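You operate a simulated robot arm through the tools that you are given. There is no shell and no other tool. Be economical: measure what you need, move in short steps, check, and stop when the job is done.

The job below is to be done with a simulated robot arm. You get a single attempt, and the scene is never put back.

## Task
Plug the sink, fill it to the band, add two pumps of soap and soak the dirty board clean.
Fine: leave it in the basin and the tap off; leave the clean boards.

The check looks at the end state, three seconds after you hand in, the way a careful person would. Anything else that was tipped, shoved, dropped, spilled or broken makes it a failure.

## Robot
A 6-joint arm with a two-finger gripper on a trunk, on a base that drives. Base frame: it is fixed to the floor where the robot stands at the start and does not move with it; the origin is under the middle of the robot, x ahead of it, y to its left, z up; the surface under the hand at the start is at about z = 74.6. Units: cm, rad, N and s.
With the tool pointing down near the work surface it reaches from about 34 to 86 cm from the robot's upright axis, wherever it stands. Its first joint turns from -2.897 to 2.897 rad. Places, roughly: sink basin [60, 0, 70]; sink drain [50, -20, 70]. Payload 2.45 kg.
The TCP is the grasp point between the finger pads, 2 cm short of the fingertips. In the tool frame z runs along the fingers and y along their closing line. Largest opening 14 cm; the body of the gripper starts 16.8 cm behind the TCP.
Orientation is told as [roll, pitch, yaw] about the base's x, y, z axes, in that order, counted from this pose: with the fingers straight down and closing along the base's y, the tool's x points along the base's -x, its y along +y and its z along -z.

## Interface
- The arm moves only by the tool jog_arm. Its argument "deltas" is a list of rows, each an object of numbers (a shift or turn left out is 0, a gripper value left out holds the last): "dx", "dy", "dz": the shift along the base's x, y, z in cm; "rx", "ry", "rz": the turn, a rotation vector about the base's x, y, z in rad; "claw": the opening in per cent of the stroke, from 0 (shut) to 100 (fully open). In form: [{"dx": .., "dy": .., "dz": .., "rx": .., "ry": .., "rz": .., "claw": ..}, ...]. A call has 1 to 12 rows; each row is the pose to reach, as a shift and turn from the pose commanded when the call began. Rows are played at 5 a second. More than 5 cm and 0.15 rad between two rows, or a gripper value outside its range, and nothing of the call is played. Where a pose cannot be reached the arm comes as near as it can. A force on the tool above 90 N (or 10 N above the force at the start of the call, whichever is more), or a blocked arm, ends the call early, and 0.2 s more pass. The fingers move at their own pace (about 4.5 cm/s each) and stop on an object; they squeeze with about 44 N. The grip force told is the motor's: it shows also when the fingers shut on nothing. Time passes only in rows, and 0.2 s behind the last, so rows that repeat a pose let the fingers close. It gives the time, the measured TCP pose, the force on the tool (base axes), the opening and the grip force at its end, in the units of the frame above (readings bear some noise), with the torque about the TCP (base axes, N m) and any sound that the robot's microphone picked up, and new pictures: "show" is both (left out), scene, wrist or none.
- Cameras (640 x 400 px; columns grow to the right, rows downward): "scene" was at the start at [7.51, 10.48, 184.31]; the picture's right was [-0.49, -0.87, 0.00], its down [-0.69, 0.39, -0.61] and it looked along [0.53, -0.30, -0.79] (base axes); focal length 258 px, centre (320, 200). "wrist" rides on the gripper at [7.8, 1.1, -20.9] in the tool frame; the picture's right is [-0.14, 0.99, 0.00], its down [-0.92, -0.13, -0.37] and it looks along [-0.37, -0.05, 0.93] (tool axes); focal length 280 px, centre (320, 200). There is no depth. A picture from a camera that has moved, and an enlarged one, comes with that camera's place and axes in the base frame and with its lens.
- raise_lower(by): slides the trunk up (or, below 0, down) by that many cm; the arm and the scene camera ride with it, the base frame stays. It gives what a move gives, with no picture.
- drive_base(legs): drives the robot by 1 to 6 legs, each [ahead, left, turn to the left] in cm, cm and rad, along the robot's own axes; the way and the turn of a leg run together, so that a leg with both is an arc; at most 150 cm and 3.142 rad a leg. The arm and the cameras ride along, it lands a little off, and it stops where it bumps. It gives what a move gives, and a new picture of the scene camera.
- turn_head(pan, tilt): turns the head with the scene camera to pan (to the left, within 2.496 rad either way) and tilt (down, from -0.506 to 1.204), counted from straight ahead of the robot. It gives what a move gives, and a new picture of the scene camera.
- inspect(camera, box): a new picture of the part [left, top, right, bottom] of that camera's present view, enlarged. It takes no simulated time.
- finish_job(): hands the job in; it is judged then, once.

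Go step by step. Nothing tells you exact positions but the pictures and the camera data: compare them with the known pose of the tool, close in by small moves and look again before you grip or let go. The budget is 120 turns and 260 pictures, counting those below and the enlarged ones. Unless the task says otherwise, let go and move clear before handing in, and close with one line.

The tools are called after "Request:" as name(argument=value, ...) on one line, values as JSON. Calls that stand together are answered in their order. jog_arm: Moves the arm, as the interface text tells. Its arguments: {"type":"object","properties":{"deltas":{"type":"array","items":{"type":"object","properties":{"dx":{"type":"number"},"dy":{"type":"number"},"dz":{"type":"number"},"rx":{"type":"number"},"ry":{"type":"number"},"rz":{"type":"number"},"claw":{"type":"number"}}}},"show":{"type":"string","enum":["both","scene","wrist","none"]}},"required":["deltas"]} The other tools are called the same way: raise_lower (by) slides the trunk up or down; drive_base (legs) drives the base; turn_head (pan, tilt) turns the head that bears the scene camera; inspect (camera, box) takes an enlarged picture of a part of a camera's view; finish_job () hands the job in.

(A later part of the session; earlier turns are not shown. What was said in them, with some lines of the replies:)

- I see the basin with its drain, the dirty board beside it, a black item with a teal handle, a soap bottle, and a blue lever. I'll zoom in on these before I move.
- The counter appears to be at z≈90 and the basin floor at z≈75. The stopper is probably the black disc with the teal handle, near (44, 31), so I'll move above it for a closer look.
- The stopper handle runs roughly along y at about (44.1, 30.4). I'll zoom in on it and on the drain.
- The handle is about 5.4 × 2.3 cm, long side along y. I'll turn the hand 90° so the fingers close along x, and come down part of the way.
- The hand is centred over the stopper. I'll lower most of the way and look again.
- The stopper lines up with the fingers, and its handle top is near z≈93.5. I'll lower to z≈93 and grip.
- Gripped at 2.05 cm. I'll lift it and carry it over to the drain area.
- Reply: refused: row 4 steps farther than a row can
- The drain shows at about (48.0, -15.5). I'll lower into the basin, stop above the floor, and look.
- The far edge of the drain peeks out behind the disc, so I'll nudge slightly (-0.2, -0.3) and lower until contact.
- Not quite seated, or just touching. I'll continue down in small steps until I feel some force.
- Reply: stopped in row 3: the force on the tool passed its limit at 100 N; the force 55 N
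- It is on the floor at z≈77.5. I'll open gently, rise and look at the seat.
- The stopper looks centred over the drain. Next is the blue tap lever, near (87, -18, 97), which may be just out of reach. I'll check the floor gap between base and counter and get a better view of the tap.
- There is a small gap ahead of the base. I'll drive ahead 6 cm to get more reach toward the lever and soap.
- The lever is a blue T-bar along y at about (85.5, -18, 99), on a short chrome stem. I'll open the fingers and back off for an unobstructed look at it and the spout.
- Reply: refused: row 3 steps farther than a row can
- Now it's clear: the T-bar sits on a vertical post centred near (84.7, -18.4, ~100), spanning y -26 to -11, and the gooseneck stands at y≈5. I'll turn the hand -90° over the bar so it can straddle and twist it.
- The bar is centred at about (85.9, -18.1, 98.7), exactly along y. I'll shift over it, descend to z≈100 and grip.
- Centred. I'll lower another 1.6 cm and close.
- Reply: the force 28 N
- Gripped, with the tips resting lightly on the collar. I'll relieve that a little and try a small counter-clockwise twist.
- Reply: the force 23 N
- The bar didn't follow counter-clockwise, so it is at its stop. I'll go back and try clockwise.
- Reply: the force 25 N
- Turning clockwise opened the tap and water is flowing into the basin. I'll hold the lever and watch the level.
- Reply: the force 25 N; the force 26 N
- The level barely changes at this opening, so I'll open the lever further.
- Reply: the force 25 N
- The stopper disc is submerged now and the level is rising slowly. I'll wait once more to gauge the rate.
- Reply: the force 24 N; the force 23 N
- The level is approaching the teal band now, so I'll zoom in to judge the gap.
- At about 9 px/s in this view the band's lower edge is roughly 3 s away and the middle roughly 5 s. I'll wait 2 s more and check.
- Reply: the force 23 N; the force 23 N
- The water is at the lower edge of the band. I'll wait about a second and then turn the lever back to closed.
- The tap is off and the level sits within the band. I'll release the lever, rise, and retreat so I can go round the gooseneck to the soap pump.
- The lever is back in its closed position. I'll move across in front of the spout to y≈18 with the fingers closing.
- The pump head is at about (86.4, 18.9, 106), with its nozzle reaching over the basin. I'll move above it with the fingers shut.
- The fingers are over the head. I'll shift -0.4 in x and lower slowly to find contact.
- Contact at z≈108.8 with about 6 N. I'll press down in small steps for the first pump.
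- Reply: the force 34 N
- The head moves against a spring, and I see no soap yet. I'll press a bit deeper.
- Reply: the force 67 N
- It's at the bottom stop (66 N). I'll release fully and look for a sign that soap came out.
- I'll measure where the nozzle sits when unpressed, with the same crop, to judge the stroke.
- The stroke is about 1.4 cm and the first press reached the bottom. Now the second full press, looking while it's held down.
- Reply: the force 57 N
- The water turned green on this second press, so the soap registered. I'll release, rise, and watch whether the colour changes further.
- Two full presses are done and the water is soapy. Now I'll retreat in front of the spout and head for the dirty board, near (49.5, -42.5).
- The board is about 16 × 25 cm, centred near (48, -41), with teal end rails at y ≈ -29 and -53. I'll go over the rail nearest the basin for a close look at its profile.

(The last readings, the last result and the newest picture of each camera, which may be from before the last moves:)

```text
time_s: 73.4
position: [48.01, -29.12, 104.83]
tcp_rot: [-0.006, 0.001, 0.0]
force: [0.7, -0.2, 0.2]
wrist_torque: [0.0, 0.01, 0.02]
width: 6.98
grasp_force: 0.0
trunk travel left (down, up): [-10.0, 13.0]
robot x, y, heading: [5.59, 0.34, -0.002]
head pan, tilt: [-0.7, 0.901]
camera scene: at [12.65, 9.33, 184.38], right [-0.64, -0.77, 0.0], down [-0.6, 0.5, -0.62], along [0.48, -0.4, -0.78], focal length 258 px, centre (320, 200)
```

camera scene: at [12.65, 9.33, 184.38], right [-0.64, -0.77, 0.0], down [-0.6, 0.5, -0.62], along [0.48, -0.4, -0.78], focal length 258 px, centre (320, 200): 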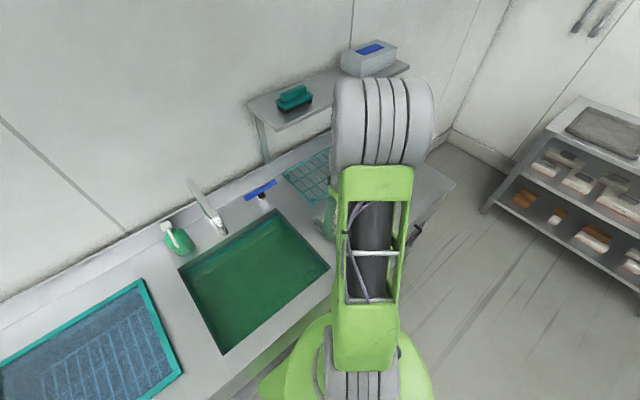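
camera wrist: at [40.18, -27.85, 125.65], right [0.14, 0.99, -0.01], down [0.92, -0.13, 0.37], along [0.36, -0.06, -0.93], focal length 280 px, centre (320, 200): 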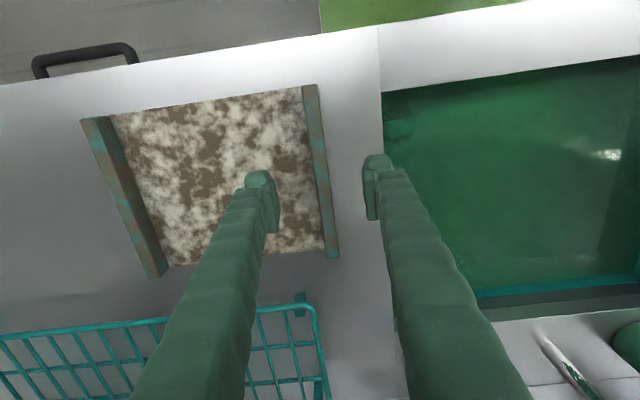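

Request:
inspect(camera="wrist", box=[70, 70, 230, 290])

Request:
inspect(camera="wrist", box=[280, 200, 360, 270])

```text
1.82 times, centred on (150, 180) of wrist
camera zoom: at [40.21, -27.88, 125.67], right [0.14, 0.99, -0.01], down [0.92, -0.13, 0.37], along [0.36, -0.06, -0.93], focal length 510 px, centre (629, 236)
```

zoom: 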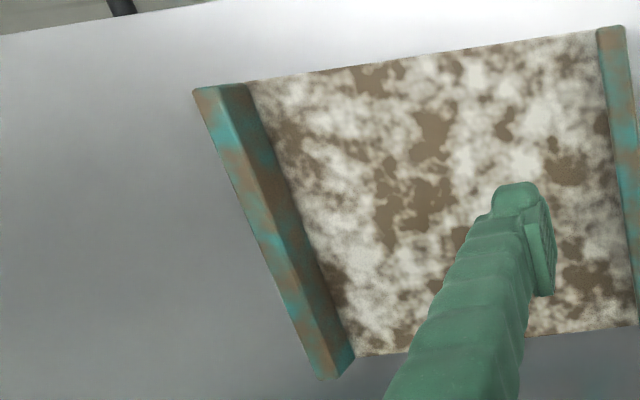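

```text
5.71 times, centred on (320, 235) of wrist
camera zoom: at [40.21, -27.88, 125.67], right [0.14, 0.99, -0.01], down [0.92, -0.13, 0.37], along [0.36, -0.06, -0.93], focal length 1602 px, centre (320, 0)
```

zoom: 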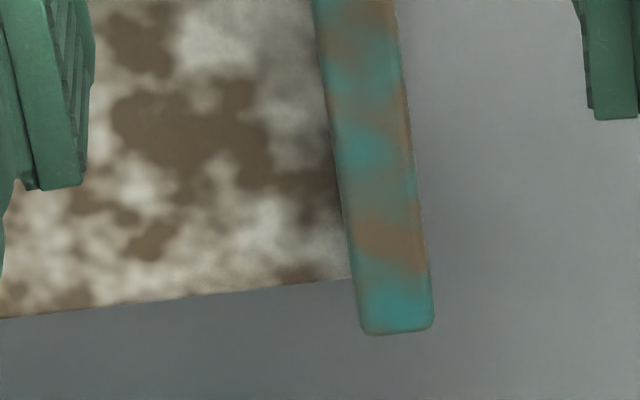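

The rails rise about 2.4 cm above the board and are 1.6 cm thick with tops at z≈94, so one can be pinched from above. I'll descend over the rail at its middle, y≈-29.4.

Request:
jog_arm(deltas=[{"dy": -0.2, "dz": -4}, {"dy": -0.3, "dz": -8}, {"dy": -0.3, "dz": -8}], show="wrist")

Request:
inspect(camera="wrist", box=[220, 80, 420, 280])

```text
time_s: 74.2
position: [48.02, -29.41, 96.94]
tcp_rot: [-0.004, 0.0, 0.0]
force: [-0.1, 0.2, 0.5]
wrist_torque: [0.0, -0.01, -0.01]
width: 7.01
grasp_force: 0.0
trunk travel left (down, up): [-10.0, 13.0]
robot x, y, heading: [5.86, 0.15, 0.004]
head pan, tilt: [-0.7, 0.901]
camera wrist: at [40.25, -28.11, 117.78], right [0.14, 0.99, -0.01], down [0.92, -0.13, 0.37], along [0.36, -0.06, -0.93], focal length 280 px, centre (320, 200)
```

wrist: 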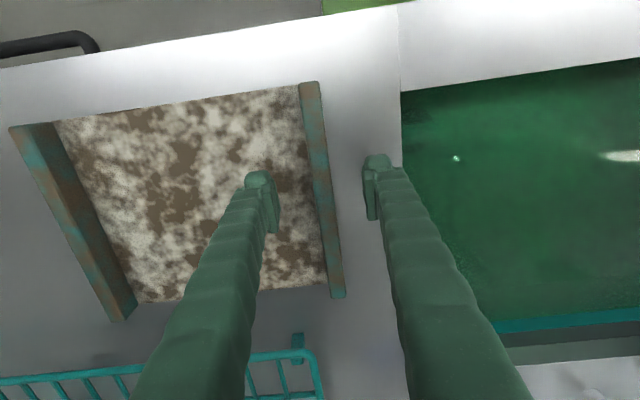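

```text
2.00 times, centred on (320, 180) of wrist
camera zoom: at [40.25, -28.11, 117.78], right [0.14, 0.99, -0.01], down [0.92, -0.13, 0.37], along [0.36, -0.06, -0.93], focal length 561 px, centre (320, 240)
```

zoom: 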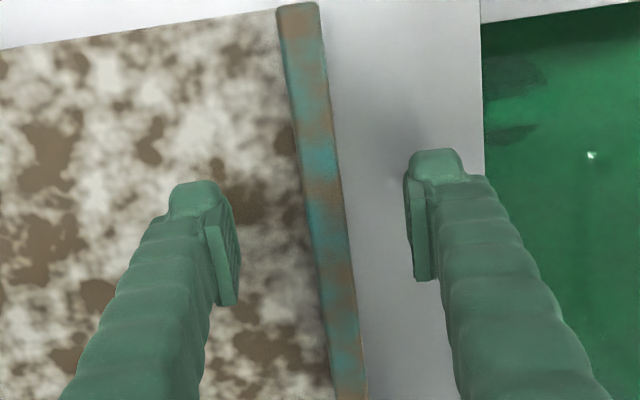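

Request:
jog_arm(deltas=[{"dx": 0.4, "dy": 0.2, "dz": -1.5}, {"dx": 0.4, "dy": 0.2, "dz": -2.5}, {"dx": 0.4, "dy": 0.2, "dz": -3.1}, {"dx": 0.4, "dy": 0.2, "dz": -3.1, "claw": 0}, {"dx": 0.4, "dy": 0.2, "dz": -3.1}, {"dx": 0.4, "dy": 0.2, "dz": -3.1}, {"dx": 0.4, "dy": 0.2, "dz": -3.1}, {"dx": 0.4, "dy": 0.2, "dz": -3.1}], show="wrist")

```text
time_s: 76.0
position: [48.41, -29.26, 93.75]
tcp_rot: [-0.006, 0.002, 0.0]
force: [0.1, -0.6, 0.4]
wrist_torque: [-0.01, -0.03, 0.02]
width: 1.68
grasp_force: 40.6
trunk travel left (down, up): [-10.0, 13.0]
robot x, y, heading: [5.84, 0.03, 0.002]
head pan, tilt: [-0.7, 0.901]
camera wrist: at [40.7, -28.02, 114.62], right [0.14, 0.99, -0.01], down [0.92, -0.13, 0.37], along [0.36, -0.06, -0.93], focal length 280 px, centre (320, 200)
```

wrist: 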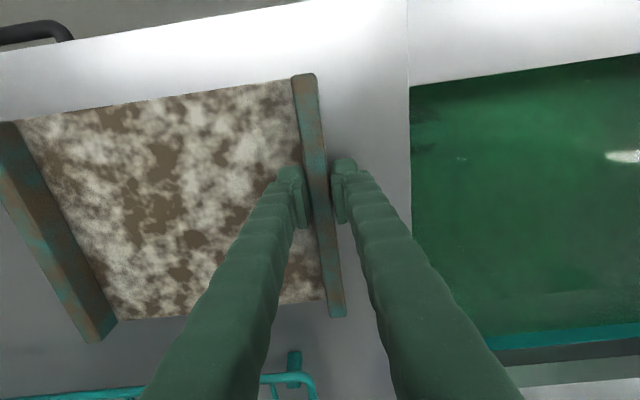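

Gripped the rail at 1.68 cm. I'll do a small test lift and read the load.

Request:
jog_arm(deltas=[{"dz": 0.5}, {"dz": 1}, {"dz": 1.5}, {"dz": 2}, {"dz": 2}], show="wrist")

```text
time_s: 77.2
position: [48.36, -29.29, 95.75]
tcp_rot: [-0.005, 0.003, -0.001]
force: [0.1, -1.2, -2.1]
wrist_torque: [0.2, -0.01, 0.0]
width: 1.66
grasp_force: 42.2
trunk travel left (down, up): [-10.0, 13.0]
robot x, y, heading: [6.22, -0.23, -0.006]
head pan, tilt: [-0.7, 0.901]
camera wrist: at [40.6, -28.03, 116.6], right [0.14, 0.99, 0.0], down [0.92, -0.13, 0.37], along [0.36, -0.05, -0.93], focal length 280 px, centre (320, 200)
```

wrist: 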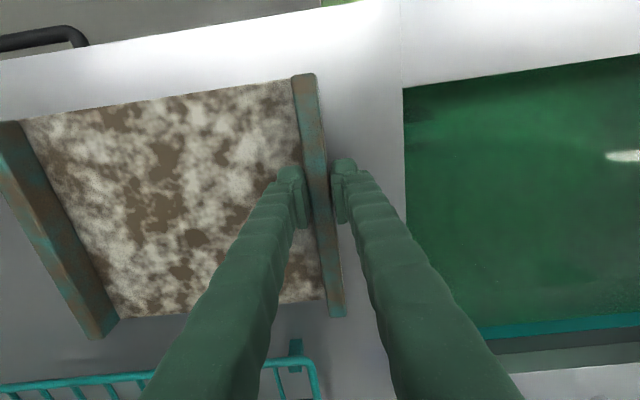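

The board is light (about 2 N) and lifts rigidly. I'll carry it low, below the spout, across to over the basin.

Request:
jog_arm(deltas=[{"dz": 1.5}, {"dz": 3.5}, {"dz": 4, "dy": 2, "dx": 0.3}, {"dz": 4, "dy": 5, "dx": 0.6}, {"dz": 4, "dy": 8.5, "dx": 1}, {"dz": 4, "dy": 12, "dx": 1.4}, {"dz": 4, "dy": 15.5, "dx": 1.8}, {"dz": 4, "dy": 19, "dx": 2.2}, {"dz": 4, "dy": 22.5, "dx": 2.6}, {"dz": 4, "dy": 25, "dx": 3}, {"dz": 4, "dy": 26, "dx": 3}])

```text
time_s: 79.6
position: [51.43, -3.26, 99.78]
tcp_rot: [-0.004, 0.003, 0.0]
force: [-0.4, -0.2, -1.7]
wrist_torque: [0.21, 0.02, 0.03]
width: 1.7
grasp_force: 42.7
trunk travel left (down, up): [-10.0, 13.0]
robot x, y, heading: [5.71, 0.02, 0.001]
head pan, tilt: [-0.7, 0.901]
camera scene: at [12.66, 9.34, 184.38], right [-0.64, -0.76, 0.0], down [-0.6, 0.5, -0.62], along [0.47, -0.4, -0.78], focal length 258 px, centre (320, 200)
camera wrist: at [43.62, -2.02, 120.55], right [0.14, 0.99, -0.01], down [0.92, -0.13, 0.37], along [0.36, -0.06, -0.93], focal length 280 px, centre (320, 200)
```

scene: 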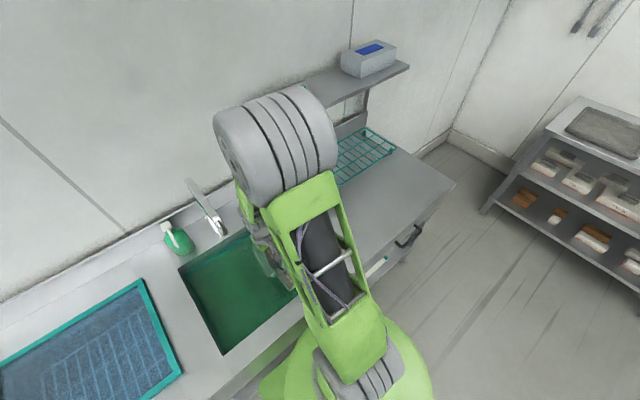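
wrist: 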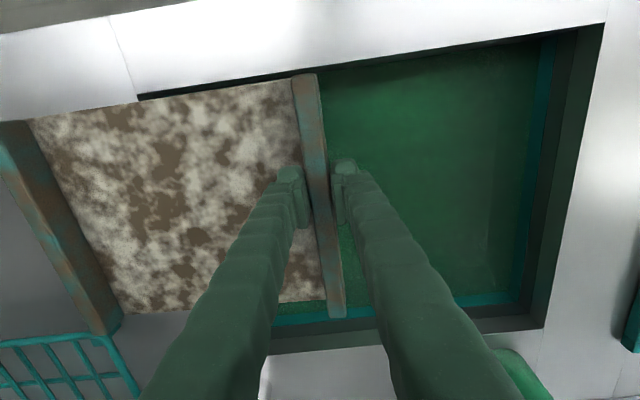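

The basin spans x≈42–76 and y≈-19 to 24. I'll carry on to TCP (55, 19), so the board sits clear of the stopper and all the walls.

Request:
jog_arm(deltas=[{"dy": 2, "dx": 0.5}, {"dy": 5.5, "dx": 1.2}, {"dy": 9, "dx": 2}, {"dy": 12.5, "dx": 2.8}, {"dy": 16, "dx": 3.5}, {"dy": 19.5, "dx": 3.6}, {"dy": 22, "dx": 3.6}, {"dy": 22.2, "dx": 3.6, "dz": -2}, {"dy": 22.2, "dx": 3.6, "dz": -4}, {"dy": 22.2, "dx": 3.6, "dz": -5}])

```text
time_s: 81.8
position: [55.07, 18.93, 94.72]
tcp_rot: [-0.006, 0.002, -0.001]
force: [0.7, -0.1, -1.7]
wrist_torque: [0.18, 0.03, 0.0]
width: 1.67
grasp_force: 42.7
trunk travel left (down, up): [-10.0, 13.0]
robot x, y, heading: [5.96, -0.22, 0.001]
head pan, tilt: [-0.7, 0.901]
camera scene: at [12.67, 9.33, 184.38], right [-0.64, -0.76, 0.0], down [-0.6, 0.5, -0.62], along [0.47, -0.4, -0.78], focal length 258 px, centre (320, 200)
camera wrist: at [47.25, 20.15, 115.48], right [0.14, 0.99, -0.01], down [0.92, -0.13, 0.37], along [0.36, -0.06, -0.93], focal length 280 px, centre (320, 200)
```

scene: 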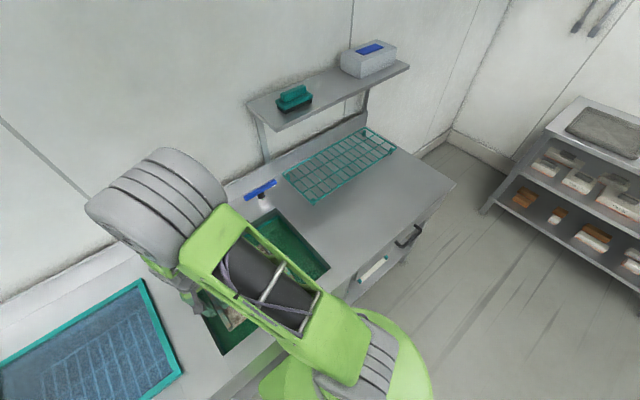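
wrist: 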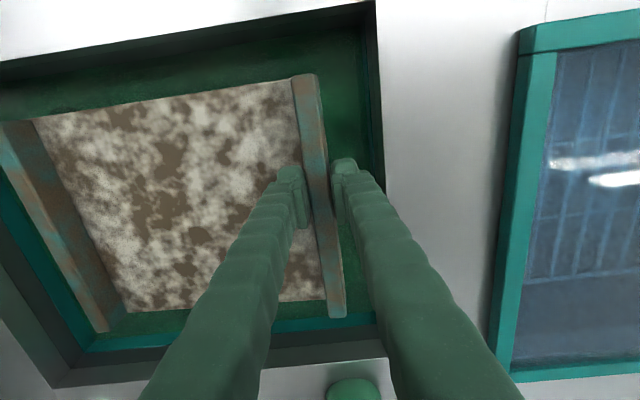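

The board is inside the basin outline on all sides. I'll lower it gently into the water.

Request:
jog_arm(deltas=[{"dz": -1.2}, {"dz": -2.4}, {"dz": -3.6}, {"dz": -4.8}, {"dz": -6}, {"dz": -7.2}, {"dz": -8.4}, {"dz": -9.6}, {"dz": -10.8}, {"dz": -12}, {"dz": -13}, {"dz": -14}], show="wrist")

```text
time_s: 84.4
position: [54.89, 18.87, 80.78]
tcp_rot: [-0.006, 0.003, 0.0]
force: [0.6, 0.2, -1.9]
wrist_torque: [0.16, 0.03, 0.02]
width: 1.68
grasp_force: 42.6
trunk travel left (down, up): [-10.0, 13.0]
robot x, y, heading: [5.57, 0.35, 0.002]
head pan, tilt: [-0.7, 0.901]
camera wrist: at [47.2, 20.07, 101.58], right [0.14, 0.99, -0.01], down [0.92, -0.13, 0.37], along [0.36, -0.06, -0.93], focal length 280 px, centre (320, 200)
```

wrist: 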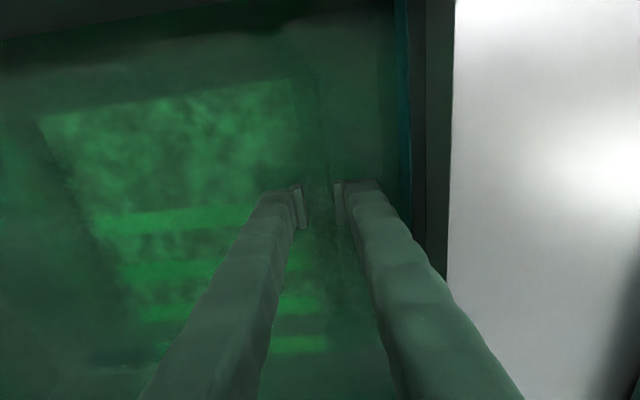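

Request:
jog_arm(deltas=[{"dz": -0.7}, {"dz": -1.4}, {"dz": -2}, {"dz": -2.5}, {"dz": -2.9}], show="wrist")

```text
time_s: 85.6
position: [55.09, 18.91, 78.17]
tcp_rot: [-0.002, -0.004, -0.001]
force: [-3.7, 1.1, 36.4]
wrist_torque: [0.02, 0.03, 0.03]
width: 1.69
grasp_force: 42.6
trunk travel left (down, up): [-10.0, 13.0]
robot x, y, heading: [6.02, 0.08, 0.0]
head pan, tilt: [-0.7, 0.901]
camera wrist: at [47.14, 20.07, 98.97], right [0.14, 0.99, 0.0], down [0.92, -0.13, 0.37], along [0.37, -0.05, -0.93], focal length 280 px, centre (320, 200)
```

wrist: 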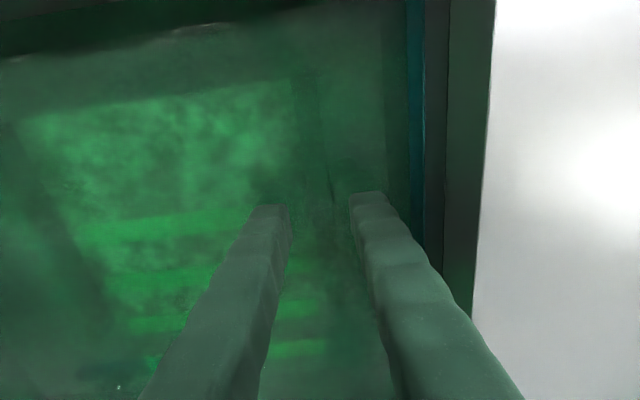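

The board is resting on the floor. I'll open slightly and lift out.

Request:
jog_arm(deltas=[{"dz": 0.4, "claw": 26}, {"dz": 0.4}, {"dz": 0.4}, {"dz": 2}, {"dz": 4}, {"dz": 6.5}, {"dz": 10}, {"dz": 14}, {"dz": 18}, {"dz": 22}, {"dz": 26}])

Request:
turn_head(pan=0.3, tilt=1.1)

```text
time_s: 88.0
position: [54.89, 18.92, 103.82]
tcp_rot: [-0.006, 0.001, 0.0]
force: [0.1, 0.4, -0.2]
wrist_torque: [-0.02, -0.04, -0.06]
width: 3.64
grasp_force: 0.0
trunk travel left (down, up): [-10.0, 13.0]
robot x, y, heading: [5.87, 0.12, 0.0]
head pan, tilt: [-0.7, 0.901]
camera scene: at [12.58, 9.29, 184.39], right [-0.64, -0.76, 0.0], down [-0.6, 0.51, -0.62], along [0.48, -0.4, -0.78], focal length 258 px, centre (320, 200)
camera wrist: at [47.11, 20.02, 124.7], right [0.14, 0.99, -0.01], down [0.92, -0.13, 0.37], along [0.36, -0.06, -0.93], focal length 280 px, centre (320, 200)
```

scene: 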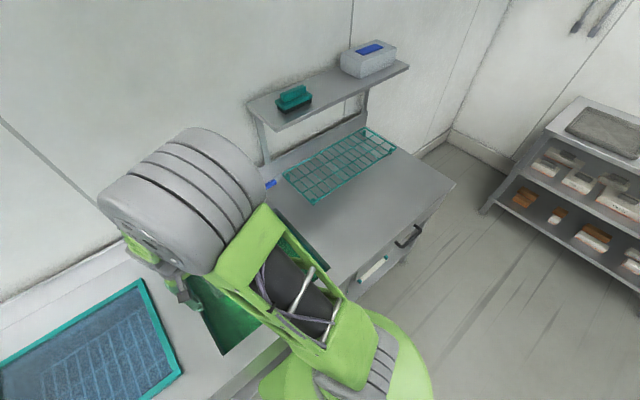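
wrist: 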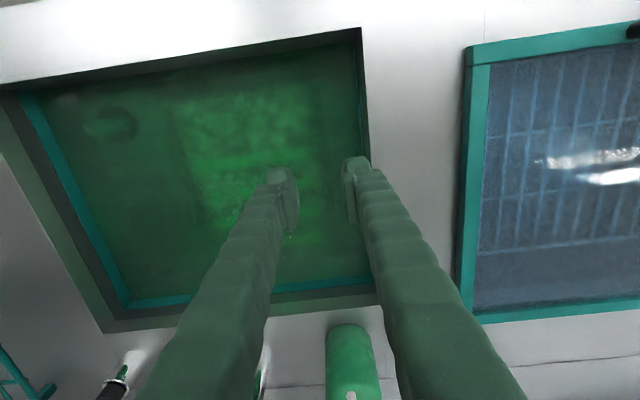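

```text
time_s: 89.2
position: [54.98, 18.85, 103.83]
tcp_rot: [-0.004, 0.002, -0.001]
force: [0.0, 0.8, 0.6]
wrist_torque: [0.01, 0.02, -0.01]
width: 3.61
grasp_force: 0.1
trunk travel left (down, up): [-10.0, 13.0]
robot x, y, heading: [6.15, 0.04, -0.003]
head pan, tilt: [0.3, 1.1]
camera scene: at [12.91, 16.05, 183.0], right [0.29, -0.96, 0.0], down [-0.85, -0.26, -0.45], along [0.43, 0.13, -0.89], focal length 258 px, centre (320, 200)
```

scene: 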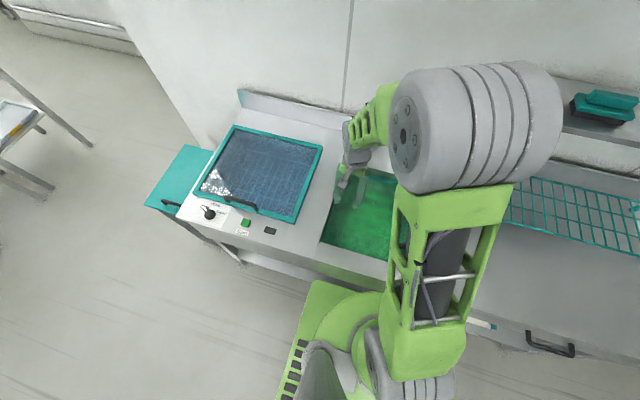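

The board is submerged, and I'll clear the arm from the view and let it soak.

Request:
jog_arm(deltas=[{"dx": -3, "dz": 4}, {"dx": -6, "dz": 8}, {"dx": -7, "dz": 12}, {"dx": -7, "dy": -4.5, "dz": 14}, {"dx": -7, "dy": -9.3, "dz": 14}, {"dx": -7, "dy": -14.1, "dz": 14}, {"dx": -7, "dy": -18.9, "dz": 14}, {"dx": -7, "dy": -23.7, "dz": 14}, {"dx": -7, "dy": -28.5, "dz": 14}, {"dx": -7, "dy": -33.3, "dz": 14}, {"dx": -7, "dy": -38.1, "dz": 14}, {"dx": -7, "dy": -42.9, "dz": 14}])

Request:
inspect(camera="scene", box=[310, 140, 470, 290])

Request:
inspect(camera="scene", box=[325, 155, 385, 195])

```text
time_s: 91.8
position: [48.1, -24.08, 117.93]
tcp_rot: [-0.002, 0.001, 0.001]
force: [-0.5, -0.1, -0.2]
wrist_torque: [0.03, 0.0, -0.02]
width: 3.66
grasp_force: 0.0
trunk travel left (down, up): [-10.0, 13.0]
robot x, y, heading: [5.93, 0.14, -0.002]
head pan, tilt: [0.3, 1.1]
camera scene: at [12.94, 15.94, 183.0], right [0.3, -0.96, 0.0], down [-0.85, -0.26, -0.45], along [0.43, 0.13, -0.89], focal length 258 px, centre (320, 200)
camera wrist: at [40.28, -22.85, 138.7], right [0.14, 0.99, 0.0], down [0.92, -0.13, 0.37], along [0.36, -0.05, -0.93], focal length 280 px, centre (320, 200)
```

scene: 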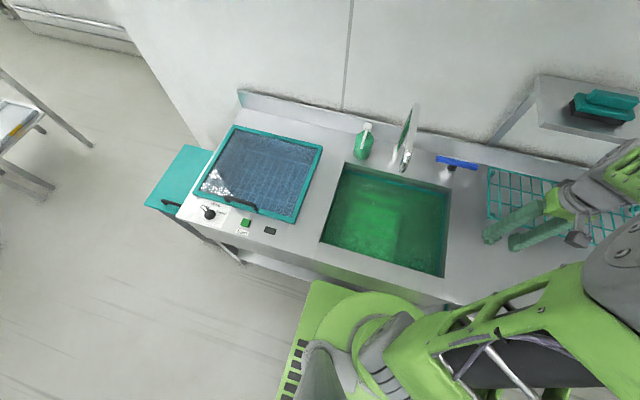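
wrist: 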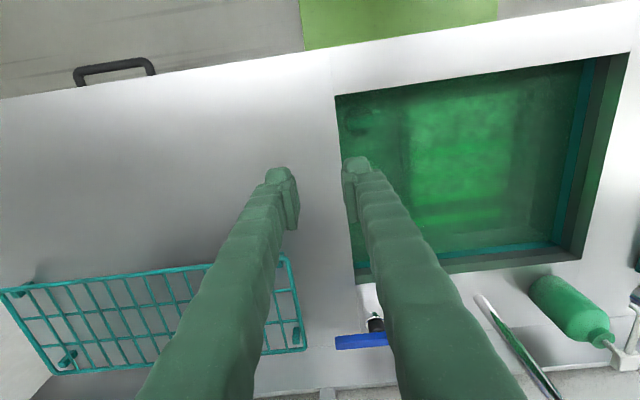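

```text
2.67 times, centred on (390, 215) of scene
camera zoom: at [12.94, 15.94, 183.0], right [0.3, -0.96, 0.0], down [-0.85, -0.26, -0.45], along [0.43, 0.13, -0.89], focal length 688 px, centre (133, 160)
```

zoom: 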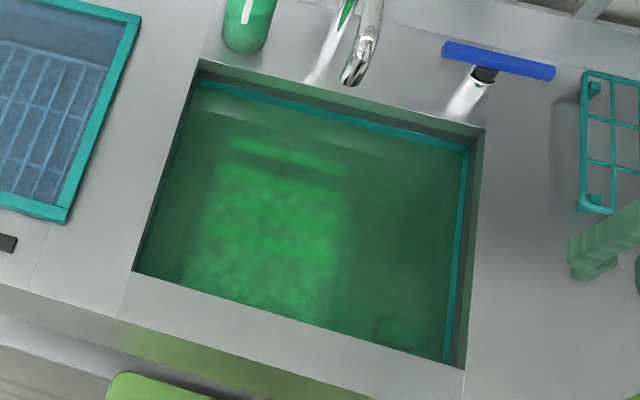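

```text
10.00 times, centred on (355, 175) of scene
camera zoom: at [12.94, 15.94, 183.0], right [0.3, -0.96, 0.0], down [-0.85, -0.26, -0.45], along [0.43, 0.13, -0.89], focal length 2580 px, centre (-30, 450)
```

zoom: 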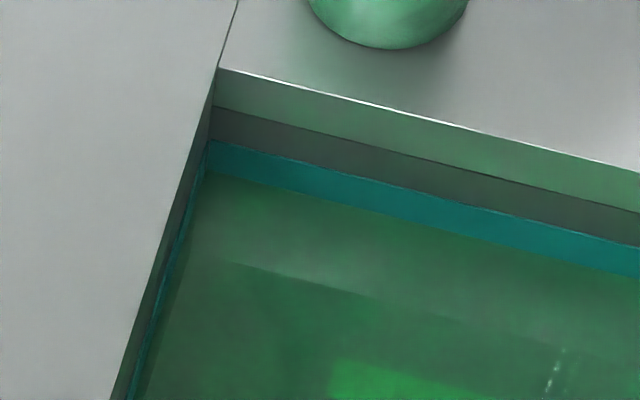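

The level is within the band and the tap is off. I'll wait for the board to soak.

Request:
jog_arm(deltas=[{"dz": 0}, {"dz": 0}, {"dz": 0}, {"dz": 0}, {"dz": 0}, {"dz": 0}, {"dz": 0}, {"dz": 0}, {"dz": 0}, {"dz": 0}, {"dz": 0}, {"dz": 0}], show="none")

Request:
jog_arm(deltas=[{"dz": 0}, {"dz": 0}, {"dz": 0}, {"dz": 0}, {"dz": 0}, {"dz": 0}, {"dz": 0}, {"dz": 0}, {"dz": 0}, {"dz": 0}, {"dz": 0}, {"dz": 0}], show="none")

Request:
jog_arm(deltas=[{"dz": 0}, {"dz": 0}, {"dz": 0}, {"dz": 0}, {"dz": 0}, {"dz": 0}, {"dz": 0}, {"dz": 0}, {"dz": 0}, {"dz": 0}, {"dz": 0}, {"dz": 0}], show="none")

Request:
jog_arm(deltas=[{"dz": 0}, {"dz": 0}, {"dz": 0}, {"dz": 0}, {"dz": 0}, {"dz": 0}, {"dz": 0}, {"dz": 0}, {"dz": 0}, {"dz": 0}, {"dz": 0}, {"dz": 0}], show="none")

Request:
inspect(camera="scene", box=[310, 140, 470, 290])

Request:
inspect(camera="wrist", box=[330, 50, 620, 280])

```text
time_s: 94.4
position: [47.95, -23.78, 117.97]
tcp_rot: [-0.006, 0.0, 0.0]
force: [0.1, 0.0, -0.3]
wrist_torque: [0.02, 0.05, -0.02]
width: 3.62
grasp_force: 0.1
trunk travel left (down, up): [-10.0, 13.0]
robot x, y, heading: [5.96, 0.11, 0.002]
head pan, tilt: [0.3, 1.1]
```

```text
time_s: 97.0
position: [48.09, -23.89, 117.87]
tcp_rot: [-0.006, 0.001, -0.002]
force: [0.1, -0.6, -0.8]
wrist_torque: [-0.02, -0.02, 0.03]
width: 3.65
grasp_force: 0.1
trunk travel left (down, up): [-10.0, 13.0]
robot x, y, heading: [5.6, -0.16, -0.0]
head pan, tilt: [0.3, 1.1]
```

```text
time_s: 99.6
position: [48.01, -23.93, 117.9]
tcp_rot: [-0.005, 0.001, 0.0]
force: [0.3, 0.7, -0.2]
wrist_torque: [0.02, -0.03, -0.04]
width: 3.65
grasp_force: 0.2
trunk travel left (down, up): [-10.0, 13.0]
robot x, y, heading: [5.94, -0.06, -0.0]
head pan, tilt: [0.3, 1.1]
```

```text
time_s: 102.2
position: [48.11, -23.85, 117.84]
tcp_rot: [-0.006, 0.002, 0.0]
force: [-0.1, -0.1, -0.5]
wrist_torque: [0.02, 0.02, -0.01]
width: 3.64
grasp_force: 0.0
trunk travel left (down, up): [-10.0, 13.0]
robot x, y, heading: [5.91, 0.26, 0.0]
head pan, tilt: [0.3, 1.1]
```

```text
2.67 times, centred on (390, 215) of scene
camera zoom: at [12.91, 16.06, 183.0], right [0.3, -0.96, 0.0], down [-0.85, -0.26, -0.45], along [0.43, 0.13, -0.89], focal length 688 px, centre (133, 160)
```

zoom: 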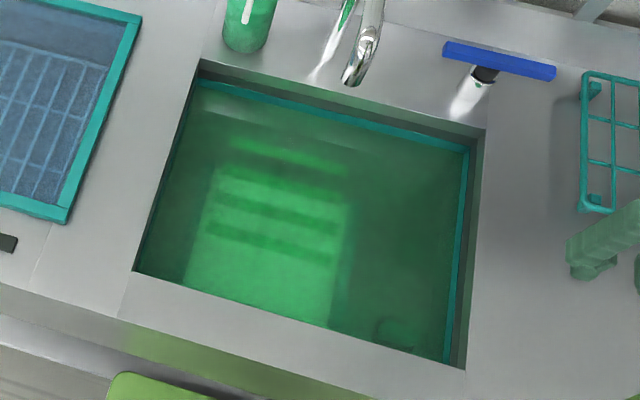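

```text
1.74 times, centred on (475, 165) of wrist
camera zoom: at [40.27, -22.69, 138.73], right [0.14, 0.99, -0.01], down [0.92, -0.13, 0.37], along [0.36, -0.06, -0.93], focal length 488 px, centre (50, 261)
```

zoom: 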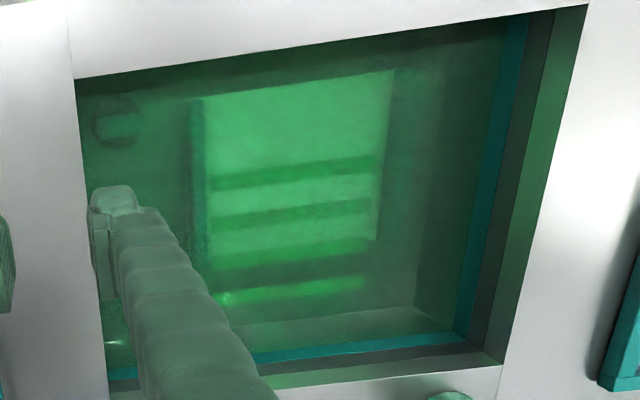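

The dirt has faded almost completely; the stripes are reflections. I'll soak a bit longer and compare the board and the level again.

Request:
jog_arm(deltas=[{"dz": 0}, {"dz": 0}, {"dz": 0}, {"dz": 0}, {"dz": 0}, {"dz": 0}, {"dz": 0}, {"dz": 0}, {"dz": 0}, {"dz": 0}, {"dz": 0}, {"dz": 0}], show="none")

Request:
jog_arm(deltas=[{"dz": 0}, {"dz": 0}, {"dz": 0}, {"dz": 0}, {"dz": 0}, {"dz": 0}, {"dz": 0}, {"dz": 0}, {"dz": 0}, {"dz": 0}, {"dz": 0}, {"dz": 0}], show="none")

Request:
jog_arm(deltas=[{"dz": 0}, {"dz": 0}, {"dz": 0}, {"dz": 0}, {"dz": 0}, {"dz": 0}, {"dz": 0}, {"dz": 0}, {"dz": 0}, {"dz": 0}, {"dz": 0}, {"dz": 0}], show="none")

Request:
jog_arm(deltas=[{"dz": 0}, {"dz": 0}, {"dz": 0}, {"dz": 0}, {"dz": 0}, {"dz": 0}, {"dz": 0}, {"dz": 0}, {"dz": 0}, {"dz": 0}, {"dz": 0}, {"dz": 0}], show="scene")

Request:
inspect(camera="wrist", box=[330, 50, 620, 280])

Request:
inspect(camera="scene", box=[325, 155, 385, 195])

```text
time_s: 104.8
position: [48.12, -23.97, 117.89]
tcp_rot: [-0.004, 0.001, -0.001]
force: [0.9, 0.2, -0.4]
wrist_torque: [-0.02, 0.0, 0.0]
width: 3.63
grasp_force: 0.1
trunk travel left (down, up): [-10.0, 13.0]
robot x, y, heading: [6.01, 0.13, 0.002]
head pan, tilt: [0.3, 1.1]
```

```text
time_s: 107.4
position: [48.09, -24.01, 117.97]
tcp_rot: [-0.005, 0.002, 0.0]
force: [-0.3, -0.3, -0.2]
wrist_torque: [-0.02, -0.01, 0.03]
width: 3.64
grasp_force: 0.1
trunk travel left (down, up): [-10.0, 13.0]
robot x, y, heading: [6.21, -0.13, 0.003]
head pan, tilt: [0.3, 1.1]
```

```text
time_s: 110.0
position: [48.18, -23.99, 117.96]
tcp_rot: [-0.005, 0.001, 0.0]
force: [0.7, 0.0, -0.1]
wrist_torque: [0.01, 0.02, 0.0]
width: 3.63
grasp_force: 0.1
trunk travel left (down, up): [-10.0, 13.0]
robot x, y, heading: [5.77, 0.19, -0.002]
head pan, tilt: [0.3, 1.1]
```

```text
time_s: 112.6
position: [48.02, -24.02, 117.91]
tcp_rot: [-0.005, 0.002, 0.0]
force: [-1.1, 0.0, -0.6]
wrist_torque: [-0.01, -0.02, 0.02]
width: 3.61
grasp_force: 0.0
trunk travel left (down, up): [-10.0, 13.0]
robot x, y, heading: [5.63, -0.21, 0.002]
head pan, tilt: [0.3, 1.1]
camera scene: at [12.91, 16.06, 183.0], right [0.3, -0.96, 0.0], down [-0.85, -0.26, -0.45], along [0.43, 0.13, -0.89], focal length 258 px, centre (320, 200)
```

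scene: 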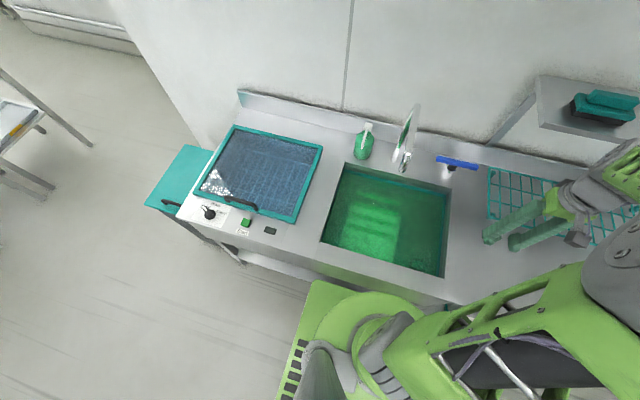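

```text
1.74 times, centred on (475, 165) of wrist
camera zoom: at [40.27, -22.69, 138.73], right [0.14, 0.99, -0.01], down [0.92, -0.13, 0.37], along [0.36, -0.06, -0.93], focal length 488 px, centre (50, 261)
```

zoom: 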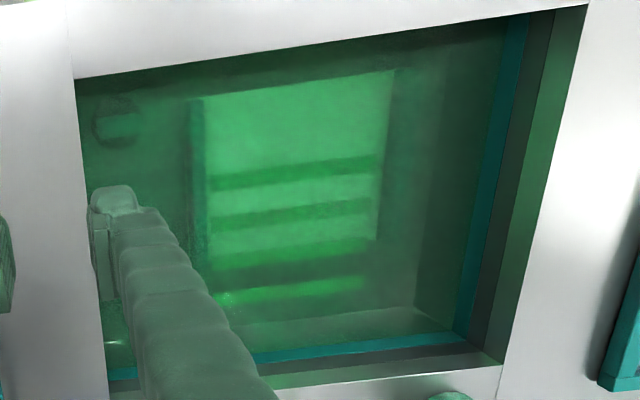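

```text
10.00 times, centred on (355, 175) of scene
camera zoom: at [12.91, 16.06, 183.0], right [0.3, -0.96, 0.0], down [-0.85, -0.26, -0.45], along [0.43, 0.13, -0.89], focal length 2580 px, centre (-30, 450)
```

zoom: 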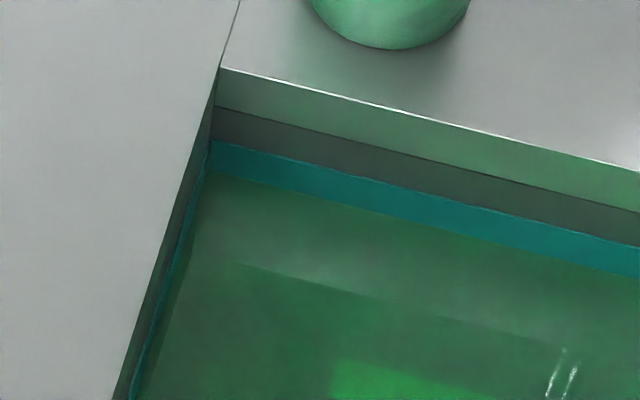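

The board looks clean and lies submerged in the basin, clear of the stopper. The level is steady within the lower part of the band, the tap is off, and everything else is in place, so I'm handing in.

Request:
finish_job()

```text
The job is handed in.
```

I plugged the sink, filled it to the lower part of the band, gave it two full pumps of soap, and soaked the board until no dirt showed. It's still in the basin, the tap is off, and I didn't touch the clean boards.
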